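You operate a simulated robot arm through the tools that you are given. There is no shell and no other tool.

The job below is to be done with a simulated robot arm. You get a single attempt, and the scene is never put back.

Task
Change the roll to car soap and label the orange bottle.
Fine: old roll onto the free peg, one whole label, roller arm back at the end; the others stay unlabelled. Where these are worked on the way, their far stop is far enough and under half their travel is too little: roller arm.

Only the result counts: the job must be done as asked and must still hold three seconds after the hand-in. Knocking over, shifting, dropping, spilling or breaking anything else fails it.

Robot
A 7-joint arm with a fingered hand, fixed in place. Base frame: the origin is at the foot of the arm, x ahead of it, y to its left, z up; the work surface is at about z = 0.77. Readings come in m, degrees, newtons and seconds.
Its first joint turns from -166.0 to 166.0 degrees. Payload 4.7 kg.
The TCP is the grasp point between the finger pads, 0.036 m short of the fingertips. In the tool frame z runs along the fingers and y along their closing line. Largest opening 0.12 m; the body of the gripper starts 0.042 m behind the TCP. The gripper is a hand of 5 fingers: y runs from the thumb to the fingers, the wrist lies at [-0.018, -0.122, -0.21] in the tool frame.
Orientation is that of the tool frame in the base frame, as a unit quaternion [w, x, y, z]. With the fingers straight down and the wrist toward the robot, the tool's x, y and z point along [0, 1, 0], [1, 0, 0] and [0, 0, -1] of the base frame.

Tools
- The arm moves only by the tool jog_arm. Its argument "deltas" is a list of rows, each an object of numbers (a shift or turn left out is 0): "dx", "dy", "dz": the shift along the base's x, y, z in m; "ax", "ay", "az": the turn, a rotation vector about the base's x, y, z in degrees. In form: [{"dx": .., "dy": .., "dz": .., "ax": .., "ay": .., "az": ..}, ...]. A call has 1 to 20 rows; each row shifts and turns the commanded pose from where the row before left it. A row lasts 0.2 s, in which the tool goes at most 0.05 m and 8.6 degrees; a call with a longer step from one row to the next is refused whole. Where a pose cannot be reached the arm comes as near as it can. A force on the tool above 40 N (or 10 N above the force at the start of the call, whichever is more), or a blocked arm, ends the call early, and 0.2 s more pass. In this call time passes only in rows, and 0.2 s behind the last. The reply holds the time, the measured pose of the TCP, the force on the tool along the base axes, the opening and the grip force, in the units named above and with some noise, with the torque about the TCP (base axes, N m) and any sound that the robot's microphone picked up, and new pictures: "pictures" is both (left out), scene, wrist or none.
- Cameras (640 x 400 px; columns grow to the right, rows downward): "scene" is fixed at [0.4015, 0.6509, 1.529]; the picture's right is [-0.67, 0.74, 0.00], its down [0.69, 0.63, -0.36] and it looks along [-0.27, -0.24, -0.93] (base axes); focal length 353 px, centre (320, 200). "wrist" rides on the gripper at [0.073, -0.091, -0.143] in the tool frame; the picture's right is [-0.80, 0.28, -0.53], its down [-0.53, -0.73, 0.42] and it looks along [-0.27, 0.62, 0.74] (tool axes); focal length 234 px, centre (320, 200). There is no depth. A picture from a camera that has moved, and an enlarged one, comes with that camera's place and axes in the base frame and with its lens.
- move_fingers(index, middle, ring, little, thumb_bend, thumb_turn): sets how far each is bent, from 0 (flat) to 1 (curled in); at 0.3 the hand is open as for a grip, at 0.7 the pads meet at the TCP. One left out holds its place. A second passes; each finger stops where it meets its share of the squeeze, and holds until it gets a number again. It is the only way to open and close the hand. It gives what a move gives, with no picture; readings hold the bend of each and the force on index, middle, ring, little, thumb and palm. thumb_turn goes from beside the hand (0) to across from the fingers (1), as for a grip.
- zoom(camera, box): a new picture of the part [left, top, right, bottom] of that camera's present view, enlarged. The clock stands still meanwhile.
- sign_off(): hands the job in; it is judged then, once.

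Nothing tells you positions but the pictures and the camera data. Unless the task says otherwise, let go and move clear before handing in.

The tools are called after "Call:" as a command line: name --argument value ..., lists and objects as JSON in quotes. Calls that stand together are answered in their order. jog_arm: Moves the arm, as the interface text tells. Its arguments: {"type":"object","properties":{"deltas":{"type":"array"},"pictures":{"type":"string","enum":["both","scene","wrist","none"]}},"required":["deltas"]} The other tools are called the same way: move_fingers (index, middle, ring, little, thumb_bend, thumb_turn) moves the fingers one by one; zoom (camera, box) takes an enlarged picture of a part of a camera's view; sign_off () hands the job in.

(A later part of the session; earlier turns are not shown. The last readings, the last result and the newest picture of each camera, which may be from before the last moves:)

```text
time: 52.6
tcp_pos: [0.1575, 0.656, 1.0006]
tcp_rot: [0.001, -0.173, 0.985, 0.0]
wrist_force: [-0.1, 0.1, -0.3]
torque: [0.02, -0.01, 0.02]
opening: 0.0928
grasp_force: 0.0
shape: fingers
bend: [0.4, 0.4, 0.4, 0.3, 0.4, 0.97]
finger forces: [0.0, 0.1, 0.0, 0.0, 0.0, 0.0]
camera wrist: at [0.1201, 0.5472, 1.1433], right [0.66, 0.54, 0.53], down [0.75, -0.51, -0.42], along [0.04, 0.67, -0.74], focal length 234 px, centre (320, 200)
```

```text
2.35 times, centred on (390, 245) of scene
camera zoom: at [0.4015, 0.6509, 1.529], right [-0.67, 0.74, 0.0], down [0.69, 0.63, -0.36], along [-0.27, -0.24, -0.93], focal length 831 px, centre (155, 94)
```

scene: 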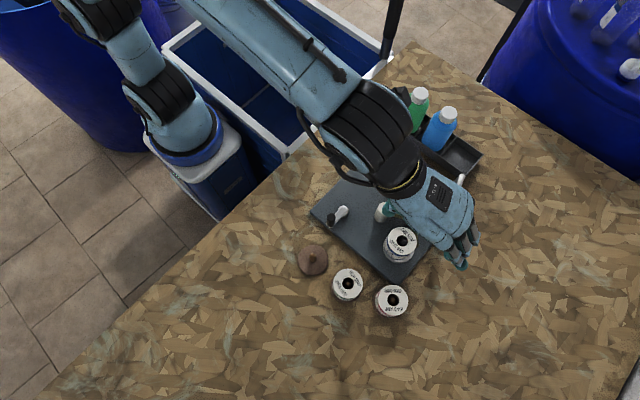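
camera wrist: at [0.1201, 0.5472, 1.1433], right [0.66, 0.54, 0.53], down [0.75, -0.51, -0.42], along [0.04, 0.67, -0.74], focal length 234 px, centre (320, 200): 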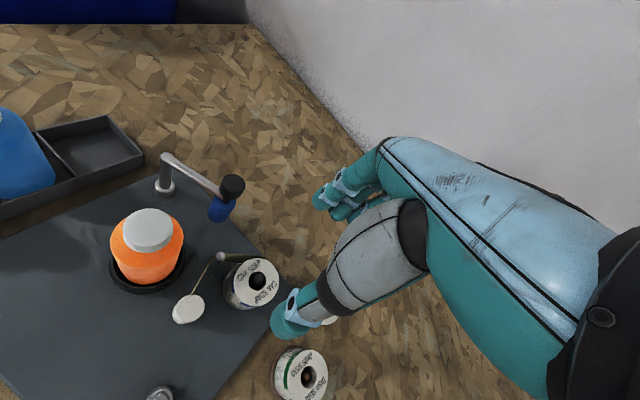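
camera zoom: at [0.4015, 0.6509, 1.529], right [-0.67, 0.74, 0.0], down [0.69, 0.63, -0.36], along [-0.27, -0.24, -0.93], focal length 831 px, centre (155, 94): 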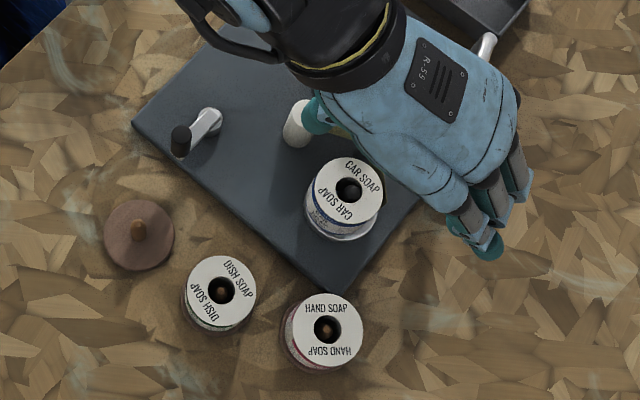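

The roll change looks right: car soap on the spindle, dish soap on the old free peg. Next I'll study the crank, the roller arm and the bottle closely before working them.

Call:
zoom --camera "scene" --box '[308, 190, 372, 230]'

Call:
zoom --camera "wrist" --box '[140, 140, 260, 230]'

Call:
zoom --camera "wrist" --box '[100, 190, 220, 340]'

```text
10.00 times, centred on (340, 210) of scene
camera zoom: at [0.4015, 0.6509, 1.529], right [-0.67, 0.74, 0.0], down [0.69, 0.63, -0.36], along [-0.27, -0.24, -0.93], focal length 3530 px, centre (120, 100)
```

zoom: 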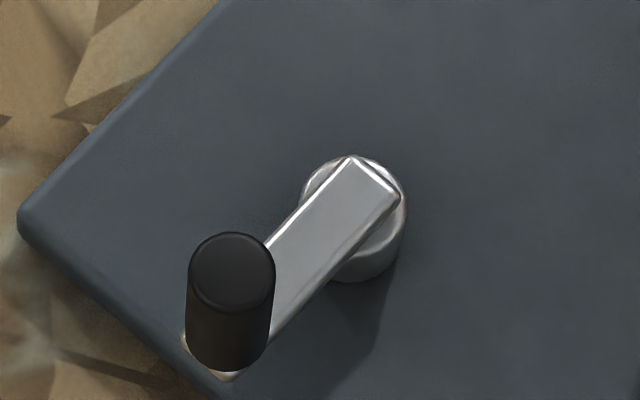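

```text
4.44 times, centred on (200, 185) of wrist
camera zoom: at [0.1201, 0.5472, 1.1433], right [0.66, 0.54, 0.53], down [0.75, -0.51, -0.42], along [0.04, 0.67, -0.74], focal length 1041 px, centre (853, 267)
```

zoom: 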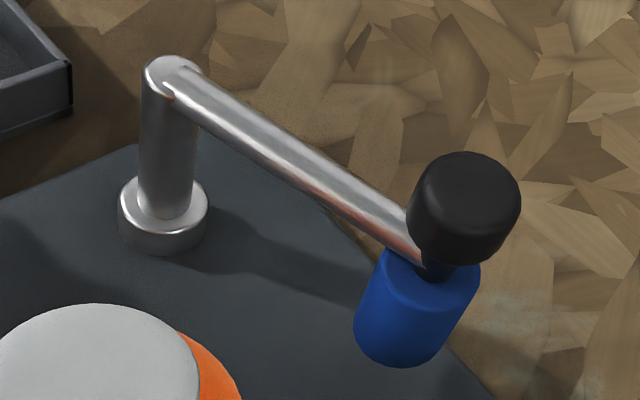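

```text
2.67 times, centred on (160, 265) of wrist
camera zoom: at [0.1201, 0.5472, 1.1433], right [0.66, 0.54, 0.53], down [0.75, -0.51, -0.42], along [0.04, 0.67, -0.74], focal length 624 px, centre (747, 27)
```

zoom: 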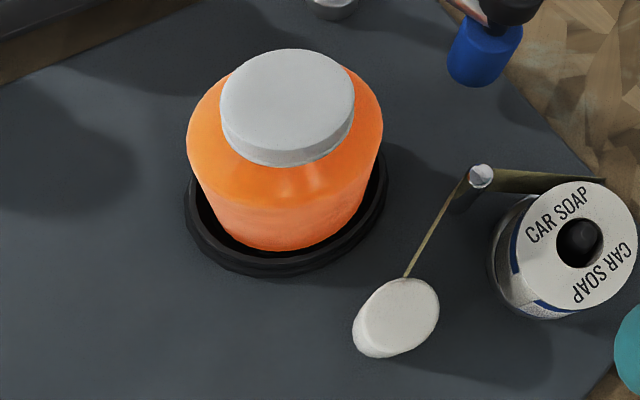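

I'll work the roller arm by its black knob, which is at about (0.050, 0.685) with its pivot at (−0.023, 0.661). I'll set the fingers as a hook and hover beside it at about 67°, so the thumb passes clear of the bottle.

Call:
move_fingers --index 0.48 --middle 0.5 --ring 0.5 --little 0.4 --thumb_bend 0.25

Call:
jog_arm --deltas '[{"dx": -0.02, "dy": 0.005, "az": -6.14}, {"dx": -0.02, "dy": 0.005, "az": -6.14}, {"dx": -0.02, "dy": 0.005, "az": -6.14}, {"dx": -0.02, "dy": 0.005, "az": -6.14}, {"dx": -0.02, "dy": 0.005, "az": -6.14}, {"dx": -0.02, "dy": 0.005, "az": -6.14}, {"dx": -0.02, "dy": 0.005, "az": -6.16}, {}]'

Call:
zoom --camera "scene" --box '[390, 130, 518, 230]'

Call:
zoom --camera "wrist" --box '[160, 130, 420, 340]'

```text
time: 53.6
tcp_pos: [0.1579, 0.6564, 1.0]
tcp_rot: [0.0, -0.174, 0.985, 0.0]
wrist_force: [0.0, -0.1, 0.4]
torque: [0.0, 0.02, -0.02]
opening: 0.1005
grasp_force: 0.1
shape: fingers
bend: [0.48, 0.5, 0.5, 0.4, 0.25, 0.97]
finger forces: [0.0, 0.0, 0.1, 0.1, 0.0, 0.0]
```

```text
time: 55.4
tcp_pos: [0.0185, 0.6901, 0.9972]
tcp_rot: [0.0, 0.199, 0.98, 0.0]
wrist_force: [-0.5, -0.1, -1.3]
torque: [0.04, 0.03, -0.03]
opening: 0.1007
grasp_force: 0.0
shape: fingers
bend: [0.48, 0.5, 0.5, 0.4, 0.25, 0.98]
finger forces: [0.1, 0.0, 0.0, 0.0, 0.0, 0.1]
camera wrist: at [-0.0847, 0.6348, 1.1405], right [0.85, -0.06, 0.53], down [0.2, -0.88, -0.42], along [0.49, 0.47, -0.74], focal length 234 px, centre (320, 200)
```

scene: 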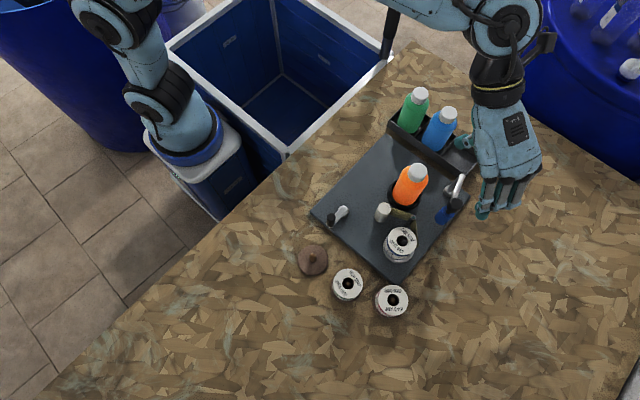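
wrist: 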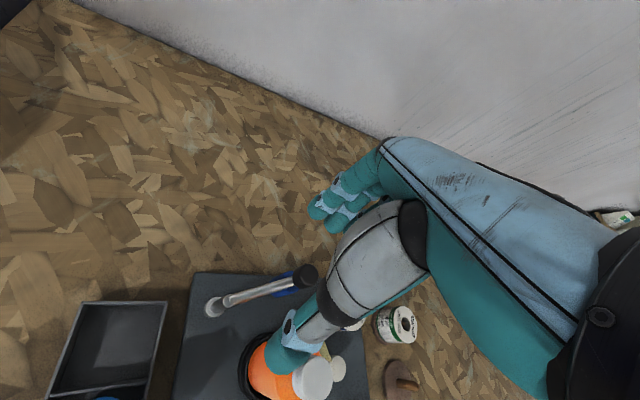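

```text
4.00 times, centred on (454, 180) of scene
camera zoom: at [0.4015, 0.6509, 1.529], right [-0.67, 0.74, 0.0], down [0.69, 0.63, -0.36], along [-0.27, -0.24, -0.93], focal length 1412 px, centre (-216, 280)
```

zoom: 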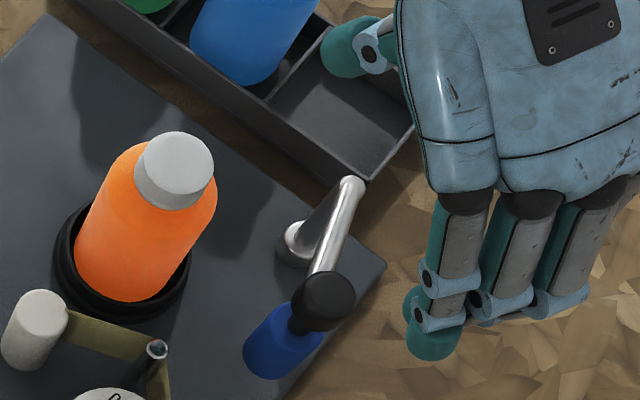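

```text
1.90 times, centred on (290, 235) of wrist
camera zoom: at [-0.0847, 0.6348, 1.1405], right [0.85, -0.06, 0.53], down [0.2, -0.88, -0.42], along [0.49, 0.47, -0.74], focal length 446 px, centre (377, 133)
```

zoom: 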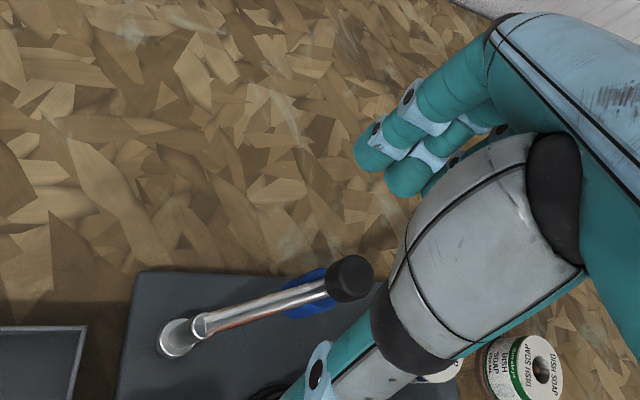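

Let me look at the whole hand from the scene camera to fix the finger positions.

Call:
zoom --camera "scene" --box '[440, 90, 568, 230]'

Call:
zoom --camera "wrist" --box '[290, 130, 440, 260]'

```text
2.86 times, centred on (504, 160) of scene
camera zoom: at [0.4015, 0.6509, 1.529], right [-0.67, 0.74, 0.0], down [0.69, 0.63, -0.36], along [-0.27, -0.24, -0.93], focal length 1009 px, centre (-206, 314)
```

zoom: 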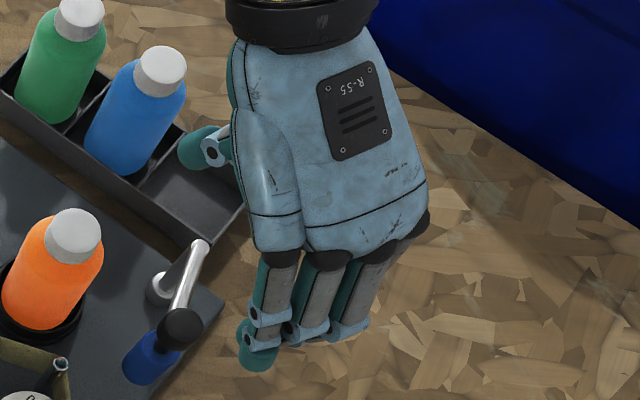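

```text
3.08 times, centred on (365, 195) of wrist
camera zoom: at [-0.0847, 0.6348, 1.1405], right [0.85, -0.06, 0.53], down [0.2, -0.88, -0.42], along [0.49, 0.47, -0.74], focal length 720 px, centre (182, 215)
```

zoom: 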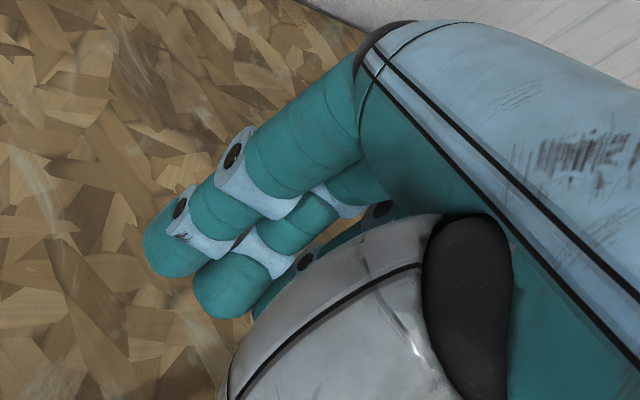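

Index is at tool x≈+0.01, middle at −0.013, ring at about −0.035, and the thumb is well outside the bottle. I'll lower the ring finger behind the knob.

Call:
jog_arm --deltas '[{"dz": -0.02}, {"dz": -0.02}, {"dz": -0.02}, {"dz": -0.015}, {}]'

Call:
zoom --camera "scene" --box '[400, 130, 528, 230]'

Call:
zoom --camera "wrist" --box '[160, 180, 420, 390]'

```text
time: 56.6
tcp_pos: [0.0186, 0.6891, 0.9217]
tcp_rot: [0.0, 0.2, 0.98, 0.0]
wrist_force: [0.6, 0.5, -0.2]
torque: [0.02, 0.01, -0.02]
opening: 0.1008
grasp_force: 0.1
shape: fingers
bend: [0.48, 0.5, 0.5, 0.4, 0.25, 0.98]
finger forces: [0.0, 0.0, 0.1, 0.0, 0.2, 0.1]
camera wrist: at [-0.0843, 0.6345, 1.0652], right [0.85, -0.06, 0.53], down [0.2, -0.88, -0.42], along [0.49, 0.47, -0.74], focal length 234 px, centre (320, 200)
```

scene: 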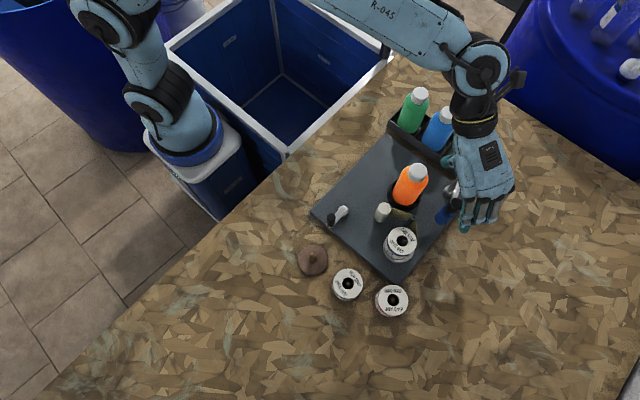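
wrist: 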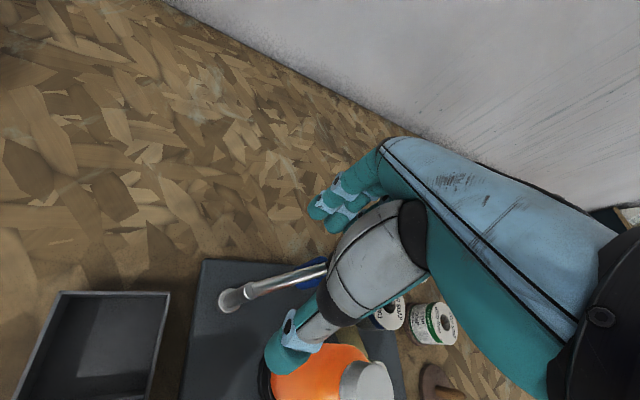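

```text
4.00 times, centred on (464, 180) of scene
camera zoom: at [0.4015, 0.6509, 1.529], right [-0.67, 0.74, 0.0], down [0.69, 0.63, -0.36], along [-0.27, -0.24, -0.93], focal length 1412 px, centre (-256, 280)
```

zoom: 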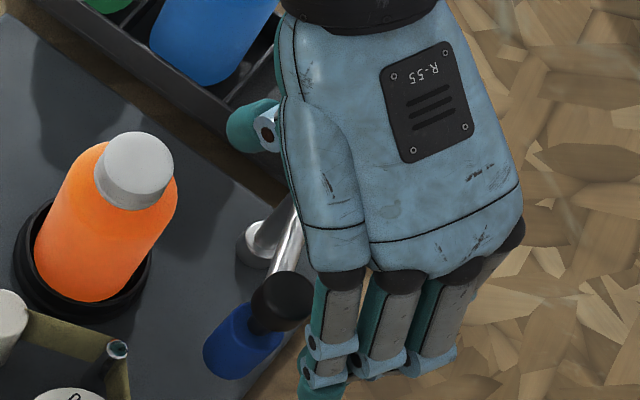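

```text
1.90 times, centred on (290, 285) of wrist
camera zoom: at [-0.0843, 0.6345, 1.0652], right [0.85, -0.06, 0.53], down [0.2, -0.88, -0.42], along [0.49, 0.47, -0.74], focal length 446 px, centre (377, 38)
```

zoom: 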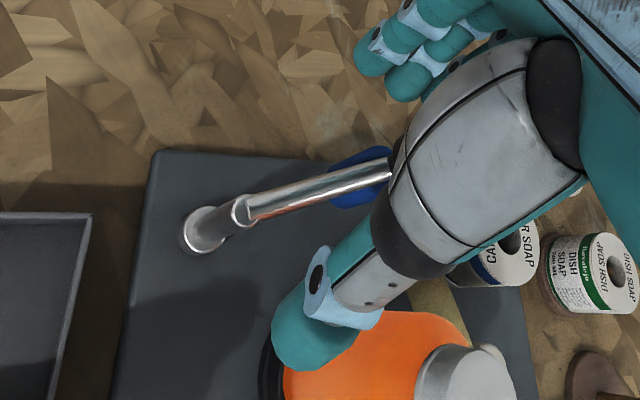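

Clear so far. I'll go down the last 2 cm.

Call:
jog_arm --deltas '[{"dz": -0.008}, {"dz": -0.008}, {"dz": -0.007}, {}]'

Call:
zoom --camera "scene" --box '[400, 130, 528, 230]'

Call:
zoom --camera "wrist" --box '[160, 180, 420, 390]'

```text
time: 57.6
tcp_pos: [0.0186, 0.6903, 0.8988]
tcp_rot: [0.001, 0.2, 0.98, 0.001]
wrist_force: [-0.1, -1.2, 0.4]
torque: [0.02, 0.01, 0.01]
opening: 0.1008
grasp_force: 0.2
shape: fingers
bend: [0.48, 0.5, 0.5, 0.4, 0.25, 0.98]
finger forces: [0.0, 0.2, 0.0, 0.0, 0.1, 0.1]
camera wrist: at [-0.0835, 0.6354, 1.0424], right [0.85, -0.06, 0.53], down [0.2, -0.88, -0.42], along [0.49, 0.47, -0.74], focal length 234 px, centre (320, 200)
```

scene: 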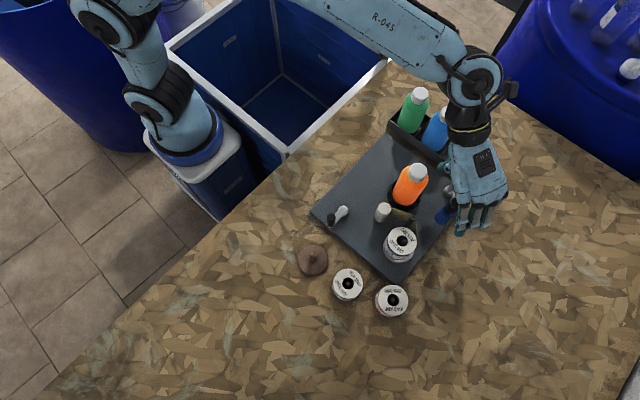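
wrist: 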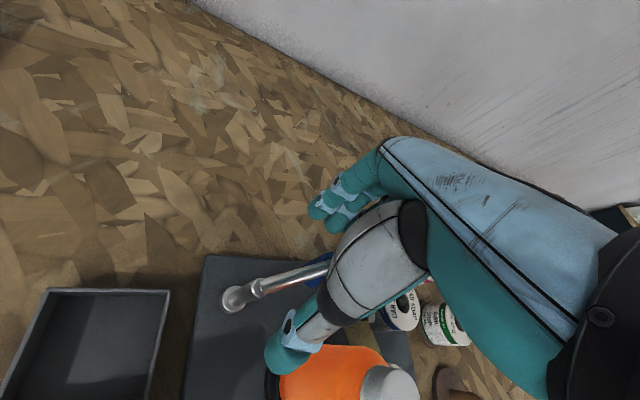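

```text
4.00 times, centred on (464, 180) of scene
camera zoom: at [0.4015, 0.6509, 1.529], right [-0.67, 0.74, 0.0], down [0.69, 0.63, -0.36], along [-0.27, -0.24, -0.93], focal length 1412 px, centre (-256, 280)
```

zoom: 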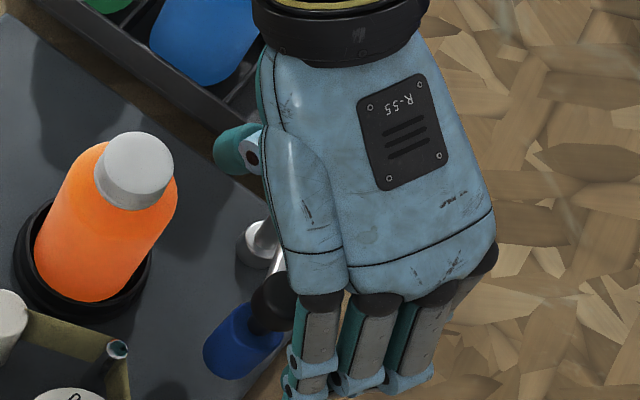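

```text
1.90 times, centred on (290, 285) of wrist
camera zoom: at [-0.0835, 0.6354, 1.0424], right [0.85, -0.06, 0.53], down [0.2, -0.88, -0.42], along [0.49, 0.47, -0.74], focal length 446 px, centre (377, 38)
```

zoom: 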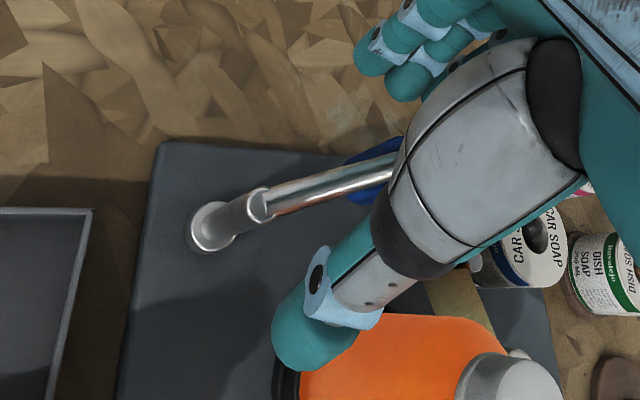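

I'll pull in −y now, watching the knob and the force.

Call:
jog_arm --deltas '[{"dx": -0.001, "dy": -0.006}, {"dx": -0.001, "dy": -0.006}, {"dx": -0.001, "dy": -0.006}, {"dx": -0.001, "dy": -0.006}, {}]'

Call:
zoom --camera "scene" --box '[390, 140, 518, 240]'

Call:
zoom --camera "wrist" --box '[160, 180, 420, 390]'

```text
time: 58.8
tcp_pos: [0.0136, 0.6664, 0.8991]
tcp_rot: [0.0, 0.2, 0.98, -0.001]
wrist_force: [2.1, 1.2, -1.0]
torque: [0.04, 0.01, 0.06]
opening: 0.1005
grasp_force: 0.9
shape: fingers
bend: [0.48, 0.5, 0.48, 0.4, 0.25, 0.98]
finger forces: [0.0, 0.0, 2.0, 0.0, 0.1, 0.0]
camera wrist: at [-0.088, 0.6114, 1.0431], right [0.85, -0.06, 0.53], down [0.2, -0.88, -0.42], along [0.49, 0.47, -0.74], focal length 234 px, centre (320, 200)
```

scene: 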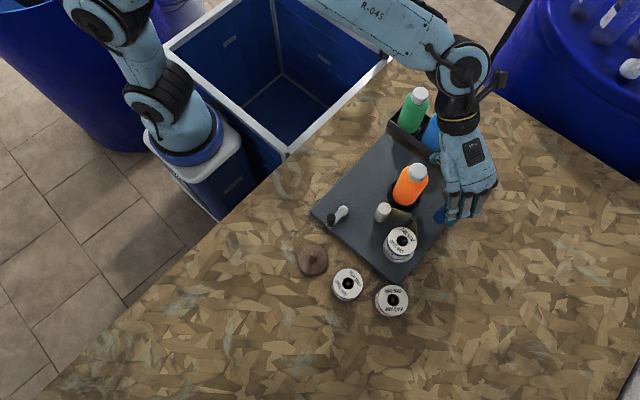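
wrist: 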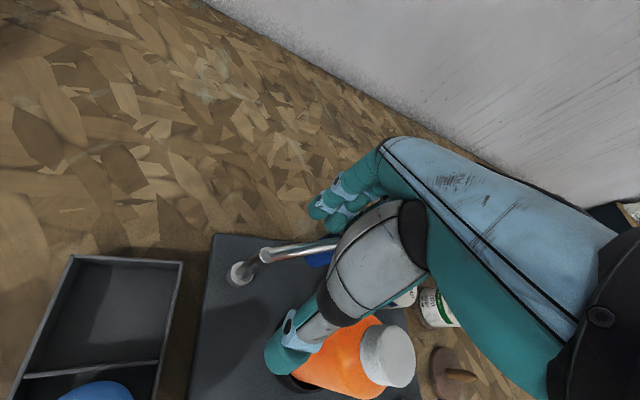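

```text
4.00 times, centred on (454, 190) of scene
camera zoom: at [0.4015, 0.6509, 1.529], right [-0.67, 0.74, 0.0], down [0.69, 0.63, -0.36], along [-0.27, -0.24, -0.93], focal length 1412 px, centre (-216, 240)
```

zoom: 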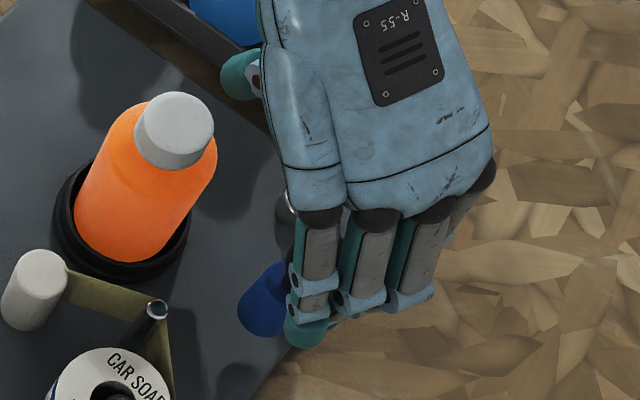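

```text
1.90 times, centred on (290, 285) of wrist
camera zoom: at [-0.088, 0.6114, 1.0431], right [0.85, -0.06, 0.53], down [0.2, -0.88, -0.42], along [0.49, 0.47, -0.74], focal length 446 px, centre (377, 38)
```

zoom: 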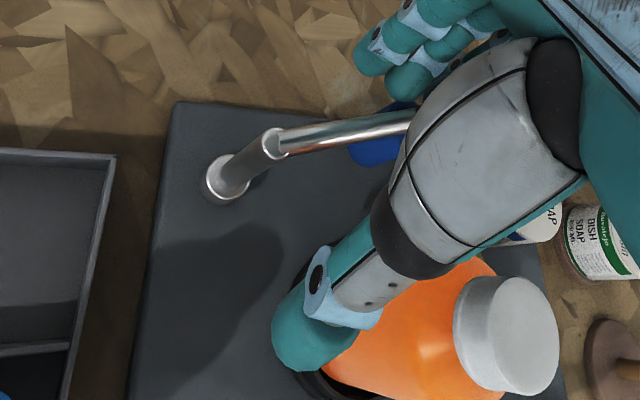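

Contact made, and the arm is turning easily (about 2 N). Continuing.

Call:
jog_arm --deltas '[{"dx": 0.0, "dy": -0.006}, {"dx": 0.0, "dy": -0.006}, {"dx": -0.001, "dy": -0.006}, {"dx": -0.001, "dy": -0.006}, {}]'

Call:
zoom --camera "scene" --box '[390, 140, 518, 240]'

Call:
zoom --camera "wrist" --box '[160, 180, 420, 390]'

```text
time: 60.0
tcp_pos: [0.0105, 0.6426, 0.9016]
tcp_rot: [-0.001, 0.198, 0.98, 0.0]
wrist_force: [0.3, 0.4, 0.5]
torque: [-0.01, 0.02, -0.01]
opening: 0.1005
grasp_force: 0.1
shape: fingers
bend: [0.48, 0.5, 0.5, 0.4, 0.25, 0.98]
finger forces: [0.1, 0.0, 0.1, 0.1, 0.0, 0.1]
camera wrist: at [-0.0909, 0.5875, 1.0444], right [0.85, -0.06, 0.52], down [0.2, -0.88, -0.43], along [0.49, 0.47, -0.74], focal length 234 px, centre (320, 200)
```

scene: 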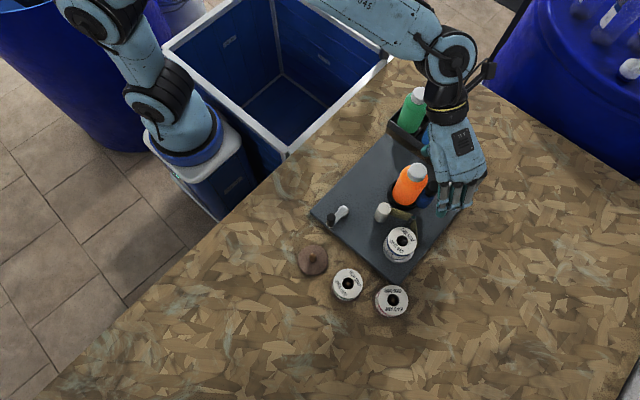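
wrist: 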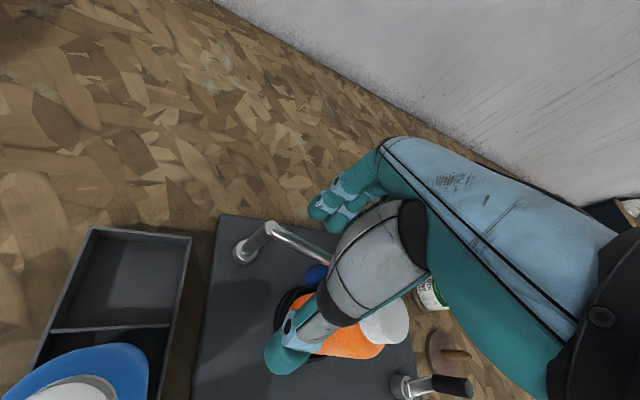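

```text
4.00 times, centred on (454, 190) of scene
camera zoom: at [0.4015, 0.6509, 1.529], right [-0.67, 0.74, 0.0], down [0.69, 0.63, -0.36], along [-0.27, -0.24, -0.93], focal length 1412 px, centre (-216, 240)
```

zoom: 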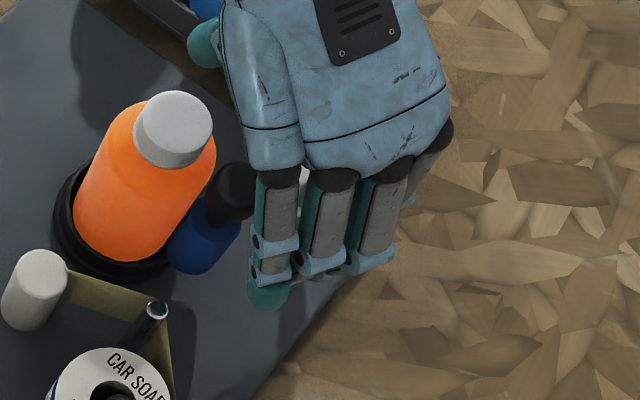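

```text
1.90 times, centred on (290, 285) of wrist
camera zoom: at [-0.0909, 0.5875, 1.0444], right [0.85, -0.06, 0.52], down [0.2, -0.88, -0.43], along [0.49, 0.47, -0.74], focal length 446 px, centre (377, 38)
```

zoom: 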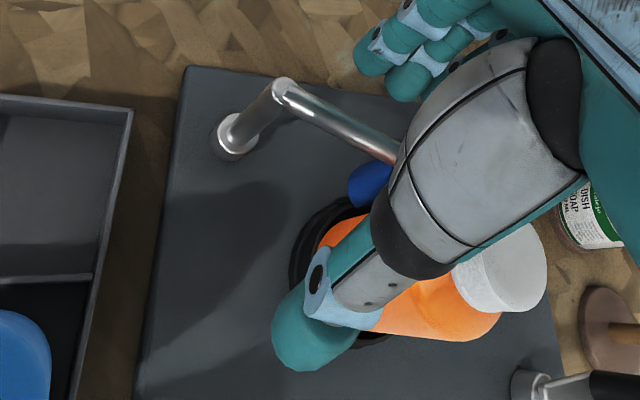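

The arm has swung over so the roller now rests against the bottle. I'll nudge it gently to confirm it's at its far stop.

Call:
jog_arm --deltas '[{"dx": -0.001, "dy": -0.005}, {"dx": -0.001, "dy": -0.005}, {"dx": -0.001, "dy": -0.004}, {"dy": -0.003}, {}]'

Call:
zoom --camera "scene" --box '[380, 140, 508, 240]'

```text
time: 61.2
tcp_pos: [0.0104, 0.6248, 0.9004]
tcp_rot: [-0.001, 0.199, 0.98, 0.0]
wrist_force: [0.8, 0.3, 0.1]
torque: [-0.02, -0.02, -0.03]
opening: 0.1005
grasp_force: 0.1
shape: fingers
bend: [0.48, 0.5, 0.5, 0.4, 0.25, 0.98]
finger forces: [0.0, 0.0, 0.0, 0.0, 0.0, 0.1]
camera wrist: at [-0.0935, 0.5701, 1.0433], right [0.85, -0.06, 0.53], down [0.2, -0.88, -0.42], along [0.49, 0.47, -0.74], focal length 234 px, centre (320, 200)
```

scene: 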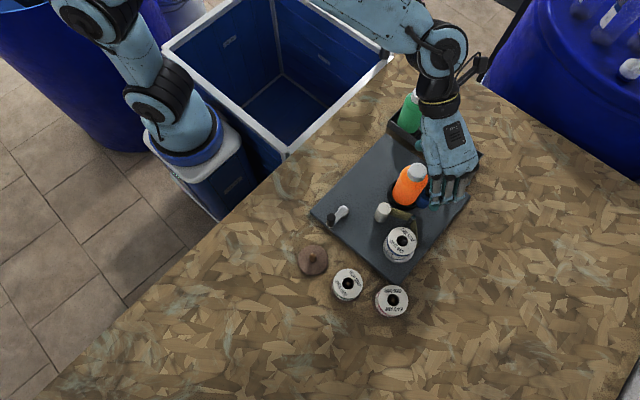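
wrist: 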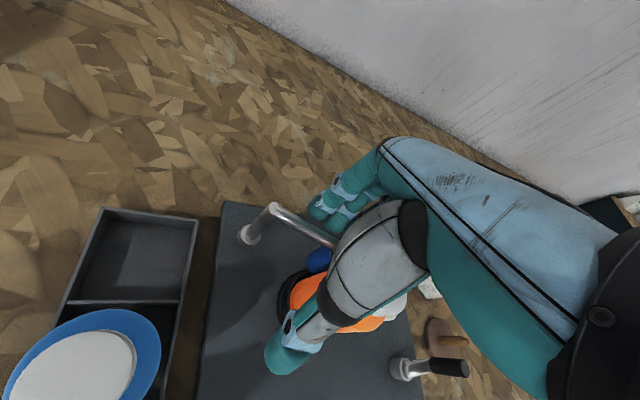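

```text
4.00 times, centred on (444, 190) of scene
camera zoom: at [0.4015, 0.6509, 1.529], right [-0.67, 0.74, 0.0], down [0.69, 0.63, -0.36], along [-0.27, -0.24, -0.93], focal length 1412 px, centre (-176, 240)
```

zoom: 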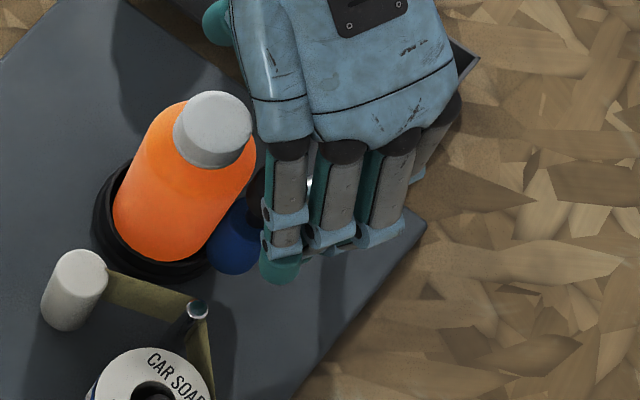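

Call:
jog_arm --deltas '[{"dx": -0.0005, "dy": -0.003}, {"dx": -0.0005, "dy": -0.003}, {}]' --pictures "none"

```text
time: 62.0
tcp_pos: [0.0083, 0.6196, 0.8997]
tcp_rot: [-0.001, 0.2, 0.98, 0.001]
wrist_force: [1.1, 0.3, -0.4]
torque: [-0.03, -0.01, 0.02]
opening: 0.1006
grasp_force: 0.3
shape: fingers
bend: [0.48, 0.5, 0.49, 0.4, 0.25, 0.98]
finger forces: [0.0, 0.2, 0.5, 0.0, 0.0, 0.1]
```

Call:
jog_arm --deltas '[{"dx": -0.0005, "dy": -0.003}, {}]' --pictures "both"

Call:
zoom --camera "wrist" --box '[220, 190, 400, 340]'

```text
time: 62.6
tcp_pos: [0.0078, 0.6164, 0.9004]
tcp_rot: [0.0, 0.199, 0.98, 0.0]
wrist_force: [0.3, 2.7, -1.1]
torque: [0.06, 0.03, 0.12]
opening: 0.1006
grasp_force: 1.5
shape: fingers
bend: [0.48, 0.49, 0.49, 0.4, 0.25, 0.98]
finger forces: [0.0, 1.0, 1.7, 0.0, 0.1, 0.0]
camera wrist: at [-0.0948, 0.5621, 1.0434], right [0.85, -0.06, 0.53], down [0.2, -0.88, -0.42], along [0.49, 0.47, -0.74], focal length 234 px, centre (320, 200)
```

scene: 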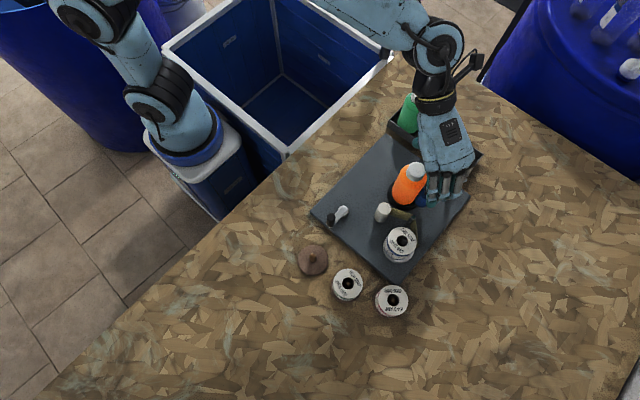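
wrist: 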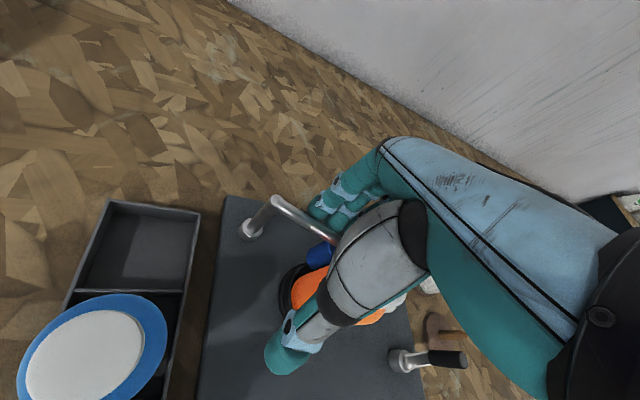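

```text
2.67 times, centred on (310, 265) of wrist
camera zoom: at [-0.0948, 0.5621, 1.0434], right [0.85, -0.06, 0.53], down [0.2, -0.88, -0.42], along [0.49, 0.47, -0.74], focal length 624 px, centre (347, 27)
```

zoom: 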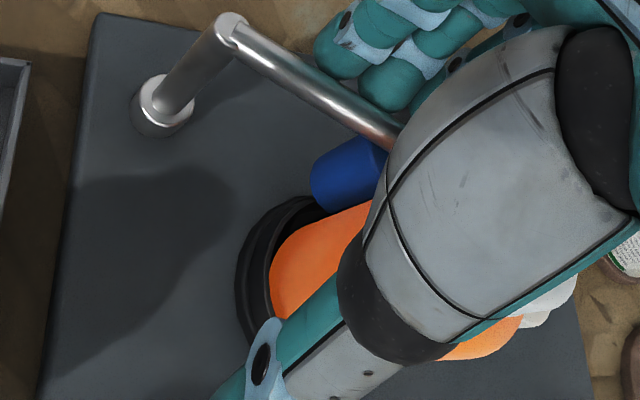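

The arm is at its far stop with the roller on the bottle. I'll back off slightly, lift out and look at the bottle.

Call:
jog_arm --deltas '[{"dx": 0.001, "dy": 0.008}, {"dy": 0.006, "dz": 0.01}, {"dz": 0.03}, {"dz": 0.04}, {"dz": 0.04}, {"dy": 0.03, "dz": 0.02}, {}]'

Call:
zoom --camera "scene" --box '[350, 140, 478, 260]'

Call:
zoom --camera "wrist" --box '[200, 240, 460, 400]'

```text
time: 64.2
tcp_pos: [0.0107, 0.6612, 1.0385]
tcp_rot: [0.001, 0.199, 0.98, 0.0]
wrist_force: [0.3, 0.3, 0.4]
torque: [-0.05, -0.02, 0.05]
opening: 0.1005
grasp_force: 0.0
shape: fingers
bend: [0.48, 0.5, 0.5, 0.4, 0.25, 0.98]
finger forces: [0.0, 0.0, 0.0, 0.1, 0.0, 0.1]
camera wrist: at [-0.0935, 0.6068, 1.1824], right [0.85, -0.06, 0.53], down [0.2, -0.88, -0.42], along [0.49, 0.47, -0.74], focal length 234 px, centre (320, 200)
```

scene: 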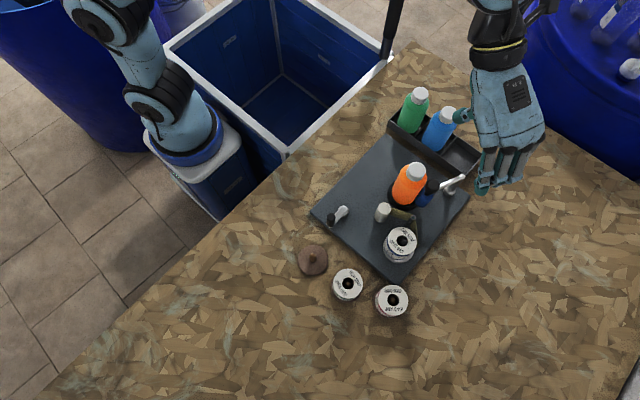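
wrist: 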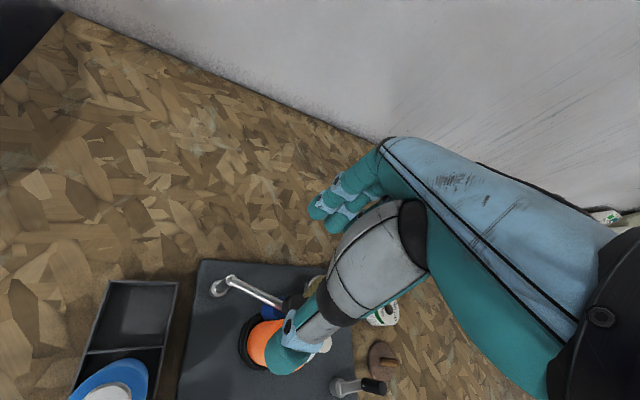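

```text
3.33 times, centred on (414, 200) of scene
camera zoom: at [0.4015, 0.6509, 1.529], right [-0.67, 0.74, 0.0], down [0.69, 0.63, -0.36], along [-0.27, -0.24, -0.93], focal length 1177 px, centre (7, 200)
```

zoom: 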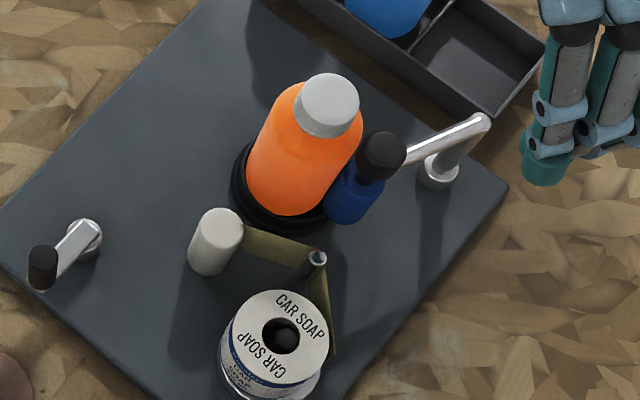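

```text
2.46 times, centred on (330, 320) of wrist
camera zoom: at [-0.0935, 0.6068, 1.1824], right [0.85, -0.06, 0.53], down [0.2, -0.88, -0.42], along [0.49, 0.47, -0.74], focal length 576 px, centre (295, -95)
```

zoom: 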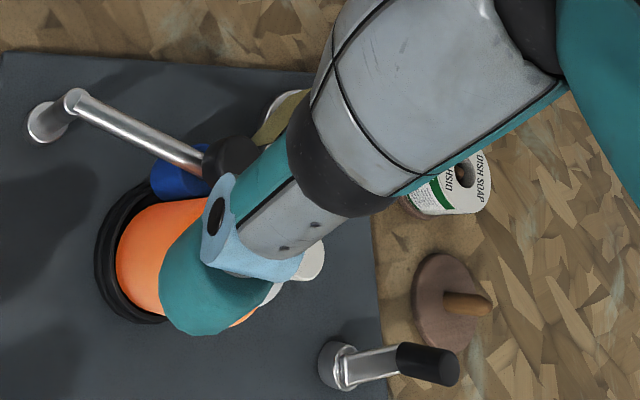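

The roller is pressed against the bottle and stays there, and no label shows on this side yet, so the crank must feed it. The crank axis is about (0.176, 0.516) and its handle about (0.218, 0.516). I'll move above the handle at about 20°, which keeps the hand clear of the peel roller.

Call:
jog_arm --deltas '[{"dx": 0.0207, "dy": -0.0145, "dz": -0.006, "az": -4.7}, {"dx": 0.0207, "dy": -0.0145, "dz": -0.006, "az": -4.7}, {"dx": 0.0207, "dy": -0.0145, "dz": -0.006, "az": -4.7}, {"dx": 0.0207, "dy": -0.0145, "dz": -0.006, "az": -4.7}, {"dx": 0.0207, "dy": -0.0145, "dz": -0.006, "az": -4.7}, {"dx": 0.0207, "dy": -0.0145, "dz": -0.006, "az": -4.7}, {"dx": 0.0207, "dy": -0.0145, "dz": -0.006, "az": -4.7}, {"dx": 0.0207, "dy": -0.0145, "dz": -0.006, "az": -4.7}, {"dx": 0.0207, "dy": -0.0145, "dz": -0.006, "az": -4.7}, {"dx": 0.0207, "dy": -0.0145, "dz": -0.006, "az": -4.7}, {}]' --pictures "none"

Call:
move_fingers --index 0.46 --middle 0.46 --ring 0.35 --little 0.3 --thumb_bend 0.46

Call:
jog_arm --deltas '[{}]'

Call:
zoom --camera "wrist" --box '[180, 180, 400, 380]'

Call:
zoom --camera "scene" --box '[290, 140, 450, 260]'

```text
time: 66.6
tcp_pos: [0.217, 0.5155, 0.9794]
tcp_rot: [0.0, 0.574, 0.819, -0.001]
wrist_force: [0.1, 0.1, 1.0]
torque: [0.0, 0.0, -0.01]
opening: 0.1007
grasp_force: 0.1
shape: fingers
bend: [0.48, 0.5, 0.5, 0.4, 0.25, 0.98]
finger forces: [0.1, 0.0, 0.0, 0.0, 0.0, 0.0]
```

```text
time: 67.6
tcp_pos: [0.2173, 0.516, 0.98]
tcp_rot: [0.001, 0.574, 0.819, 0.0]
wrist_force: [-0.4, 0.5, 0.1]
torque: [0.02, 0.01, -0.02]
opening: 0.0752
grasp_force: 0.0
shape: fingers
bend: [0.46, 0.46, 0.35, 0.3, 0.46, 0.98]
finger forces: [0.0, 0.0, 0.0, 0.0, 0.1, 0.0]
```

```text
time: 68.0
tcp_pos: [0.2167, 0.5155, 0.9808]
tcp_rot: [0.0, 0.573, 0.819, 0.0]
wrist_force: [-0.2, -0.2, -0.1]
torque: [0.0, -0.03, 0.0]
opening: 0.0753
grasp_force: 0.0
shape: fingers
bend: [0.46, 0.46, 0.35, 0.3, 0.46, 0.98]
finger forces: [0.0, 0.0, 0.0, 0.0, 0.0, 0.1]
camera wrist: at [0.1061, 0.5536, 1.1236], right [0.54, -0.66, 0.53], down [-0.51, -0.75, -0.42], along [0.67, -0.04, -0.74], focal length 234 px, centre (320, 200)
```

scene: 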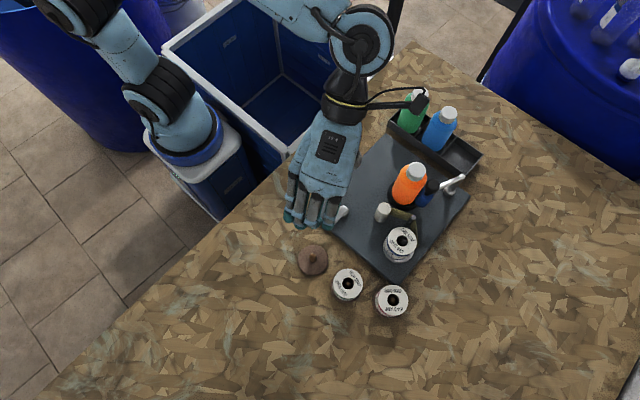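
wrist: 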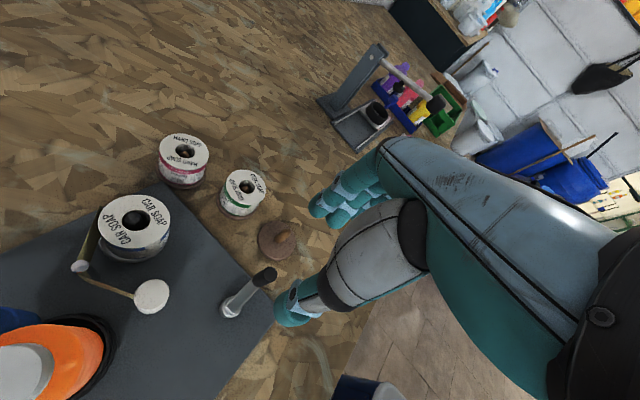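

```text
2.00 times, centred on (290, 280) of wrist
camera zoom: at [0.1061, 0.5536, 1.1236], right [0.54, -0.66, 0.53], down [-0.51, -0.75, -0.42], along [0.67, -0.04, -0.74], focal length 468 px, centre (380, 40)
```

zoom: 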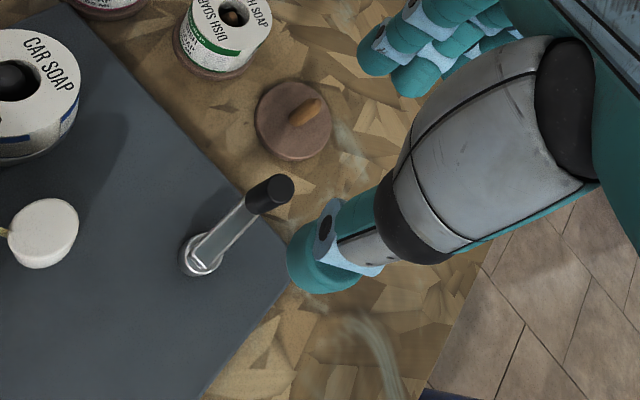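

```text
3.33 times, centred on (370, 200) of scene
camera zoom: at [0.4015, 0.6509, 1.529], right [-0.67, 0.74, 0.0], down [0.69, 0.63, -0.36], along [-0.27, -0.24, -0.93], focal length 1177 px, centre (153, 200)
```

zoom: 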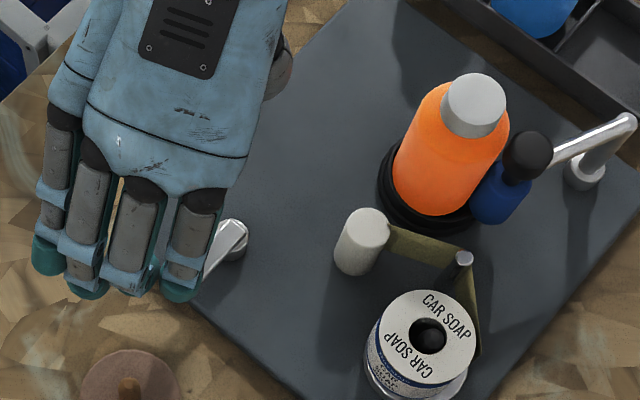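

The handle is confirmed at (0.217, 0.516) and the axis at (0.1755, 0.517), radius 42 mm. I'll lower the open pinch around the handle.

Call:
jog_arm --deltas '[{"dz": -0.02}, {"dz": -0.025}, {"dz": -0.025}, {"dz": -0.02}, {"dz": -0.015}, {"dz": -0.008}, {}]'

Call:
zoom --camera "wrist" --box '[200, 180, 400, 340]'

Call:
zoom --camera "scene" --box '[290, 160, 418, 260]'

```text
time: 69.6
tcp_pos: [0.2159, 0.5138, 0.8657]
tcp_rot: [0.001, 0.575, 0.818, 0.001]
wrist_force: [0.7, 0.0, -0.8]
torque: [-0.01, 0.0, 0.0]
opening: 0.0753
grasp_force: 0.1
shape: fingers
bend: [0.46, 0.46, 0.35, 0.3, 0.46, 0.98]
finger forces: [0.1, 0.1, 0.0, 0.0, 0.0, 0.0]
camera wrist: at [0.1057, 0.5523, 1.0093], right [0.54, -0.66, 0.53], down [-0.51, -0.75, -0.42], along [0.67, -0.04, -0.74], focal length 234 px, centre (320, 200)
```

scene: 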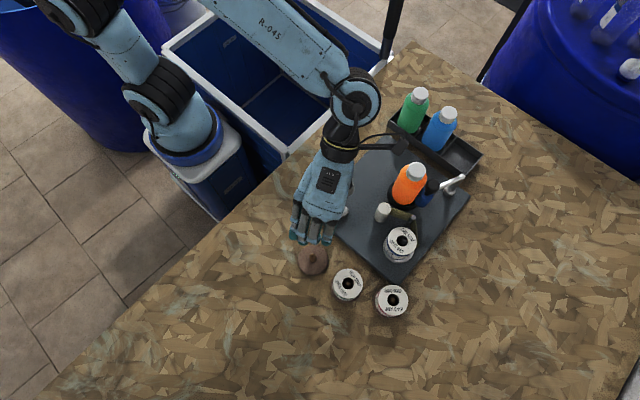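
wrist: 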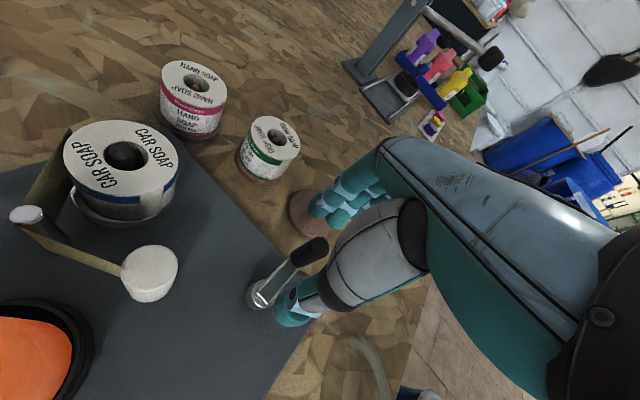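

```text
2.50 times, centred on (300, 260) of wrist
camera zoom: at [0.1057, 0.5523, 1.0093], right [0.54, -0.66, 0.53], down [-0.51, -0.75, -0.42], along [0.67, -0.04, -0.74], focal length 585 px, centre (370, 50)
```

zoom: 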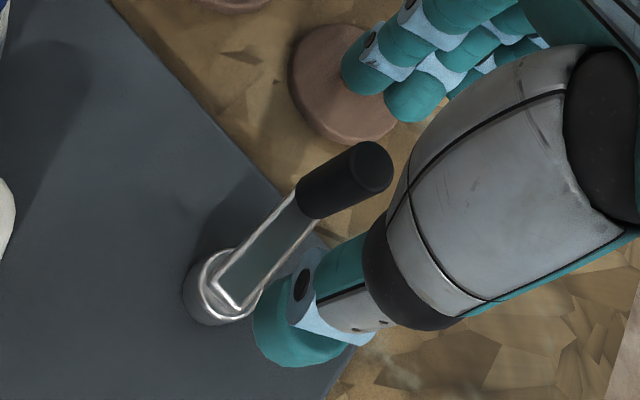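

```text
4.00 times, centred on (354, 210) of scene
camera zoom: at [0.4015, 0.6509, 1.529], right [-0.67, 0.74, 0.0], down [0.69, 0.63, -0.36], along [-0.27, -0.24, -0.93], focal length 1412 px, centre (184, 160)
```

zoom: 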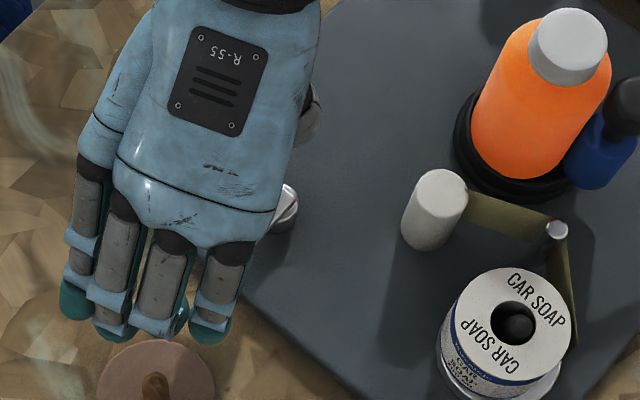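

The handle is centred between thumb and fingers, and the tips are above the crank bar. Closing gently.

Call:
move_fingers --index 0.57 --middle 0.57 --thumb_bend 0.57

Call:
zoom --camera "wrist" --box '[240, 190, 380, 310]'

```text
time: 70.6
tcp_pos: [0.215, 0.5144, 0.8677]
tcp_rot: [-0.001, 0.573, 0.819, -0.001]
wrist_force: [0.0, 0.0, 0.4]
torque: [0.0, 0.02, 0.02]
opening: 0.0456
grasp_force: 0.0
shape: fingers
bend: [0.56, 0.56, 0.35, 0.3, 0.56, 0.98]
finger forces: [0.0, 0.0, 0.0, 0.1, 0.1, 0.1]
```

```text
3.33 times, centred on (310, 250) of wrist
camera zoom: at [0.1057, 0.5523, 1.0096], right [0.54, -0.66, 0.53], down [-0.51, -0.75, -0.42], along [0.67, -0.04, -0.74], focal length 781 px, centre (353, 33)
```

zoom: 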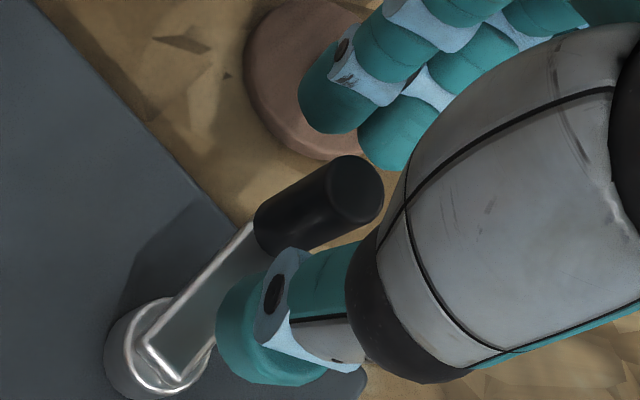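

Call:
move_fingers --index 0.63 --middle 0.63 --thumb_bend 0.63

Call:
zoom --camera "wrist" --box '[240, 190, 380, 310]'

```text
time: 71.6
tcp_pos: [0.2174, 0.5155, 0.8663]
tcp_rot: [0.001, 0.573, 0.819, 0.0]
wrist_force: [0.4, -0.4, -0.5]
torque: [-0.01, 0.04, 0.0]
opening: 0.0247
grasp_force: 0.1
shape: fingers
bend: [0.63, 0.63, 0.35, 0.3, 0.63, 0.98]
finger forces: [0.0, 0.0, 0.0, 0.0, 0.0, 0.0]
```

```text
3.33 times, centred on (310, 250) of wrist
camera zoom: at [0.1057, 0.5523, 1.0095], right [0.54, -0.66, 0.53], down [-0.51, -0.75, -0.42], along [0.67, -0.04, -0.74], focal length 781 px, centre (353, 33)
```

zoom: 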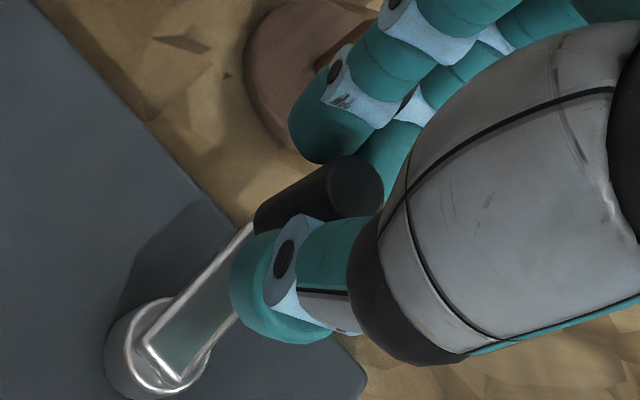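

The cage is closed to about 25 mm around the 17 mm handle. I'll add a light pinch so the handle is held from both sides.

Call:
move_fingers --index 0.69 --middle 0.69 --thumb_bend 0.68

Call:
zoom --camera "wrist" --box '[240, 190, 380, 310]'

```text
time: 72.6
tcp_pos: [0.2164, 0.5144, 0.8664]
tcp_rot: [0.0, 0.574, 0.819, 0.0]
wrist_force: [1.4, 1.2, -0.6]
torque: [0.01, -0.04, 0.0]
opening: 0.0145
grasp_force: 2.1
shape: fingers
bend: [0.66, 0.69, 0.35, 0.3, 0.67, 0.98]
finger forces: [1.9, 0.5, 0.2, 0.0, 1.1, 0.0]
```

```text
3.33 times, centred on (310, 250) of wrist
camera zoom: at [0.1058, 0.5523, 1.0095], right [0.54, -0.66, 0.53], down [-0.51, -0.75, -0.42], along [0.67, -0.04, -0.74], focal length 781 px, centre (353, 33)
```

zoom: 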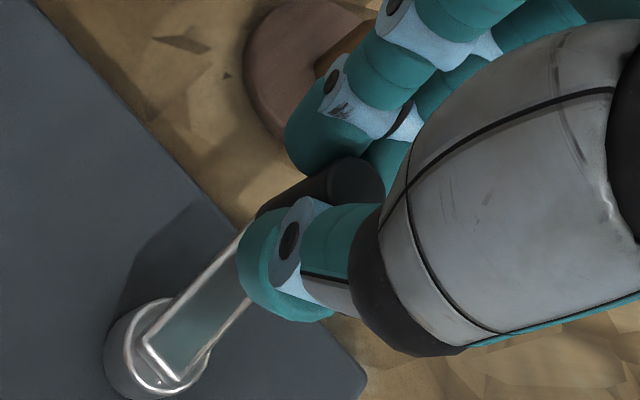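

Call:
move_fingers --index 0.71 --middle 0.72 --thumb_bend 0.71

```text
time: 73.6
tcp_pos: [0.216, 0.5146, 0.8653]
tcp_rot: [0.001, 0.574, 0.819, 0.0]
wrist_force: [4.2, 0.2, -4.6]
torque: [-0.02, -0.11, 0.0]
opening: 0.0126
grasp_force: 5.6
shape: fingers
bend: [0.66, 0.71, 0.35, 0.3, 0.68, 0.97]
finger forces: [4.3, 4.1, 0.0, 0.1, 3.4, 0.1]
```

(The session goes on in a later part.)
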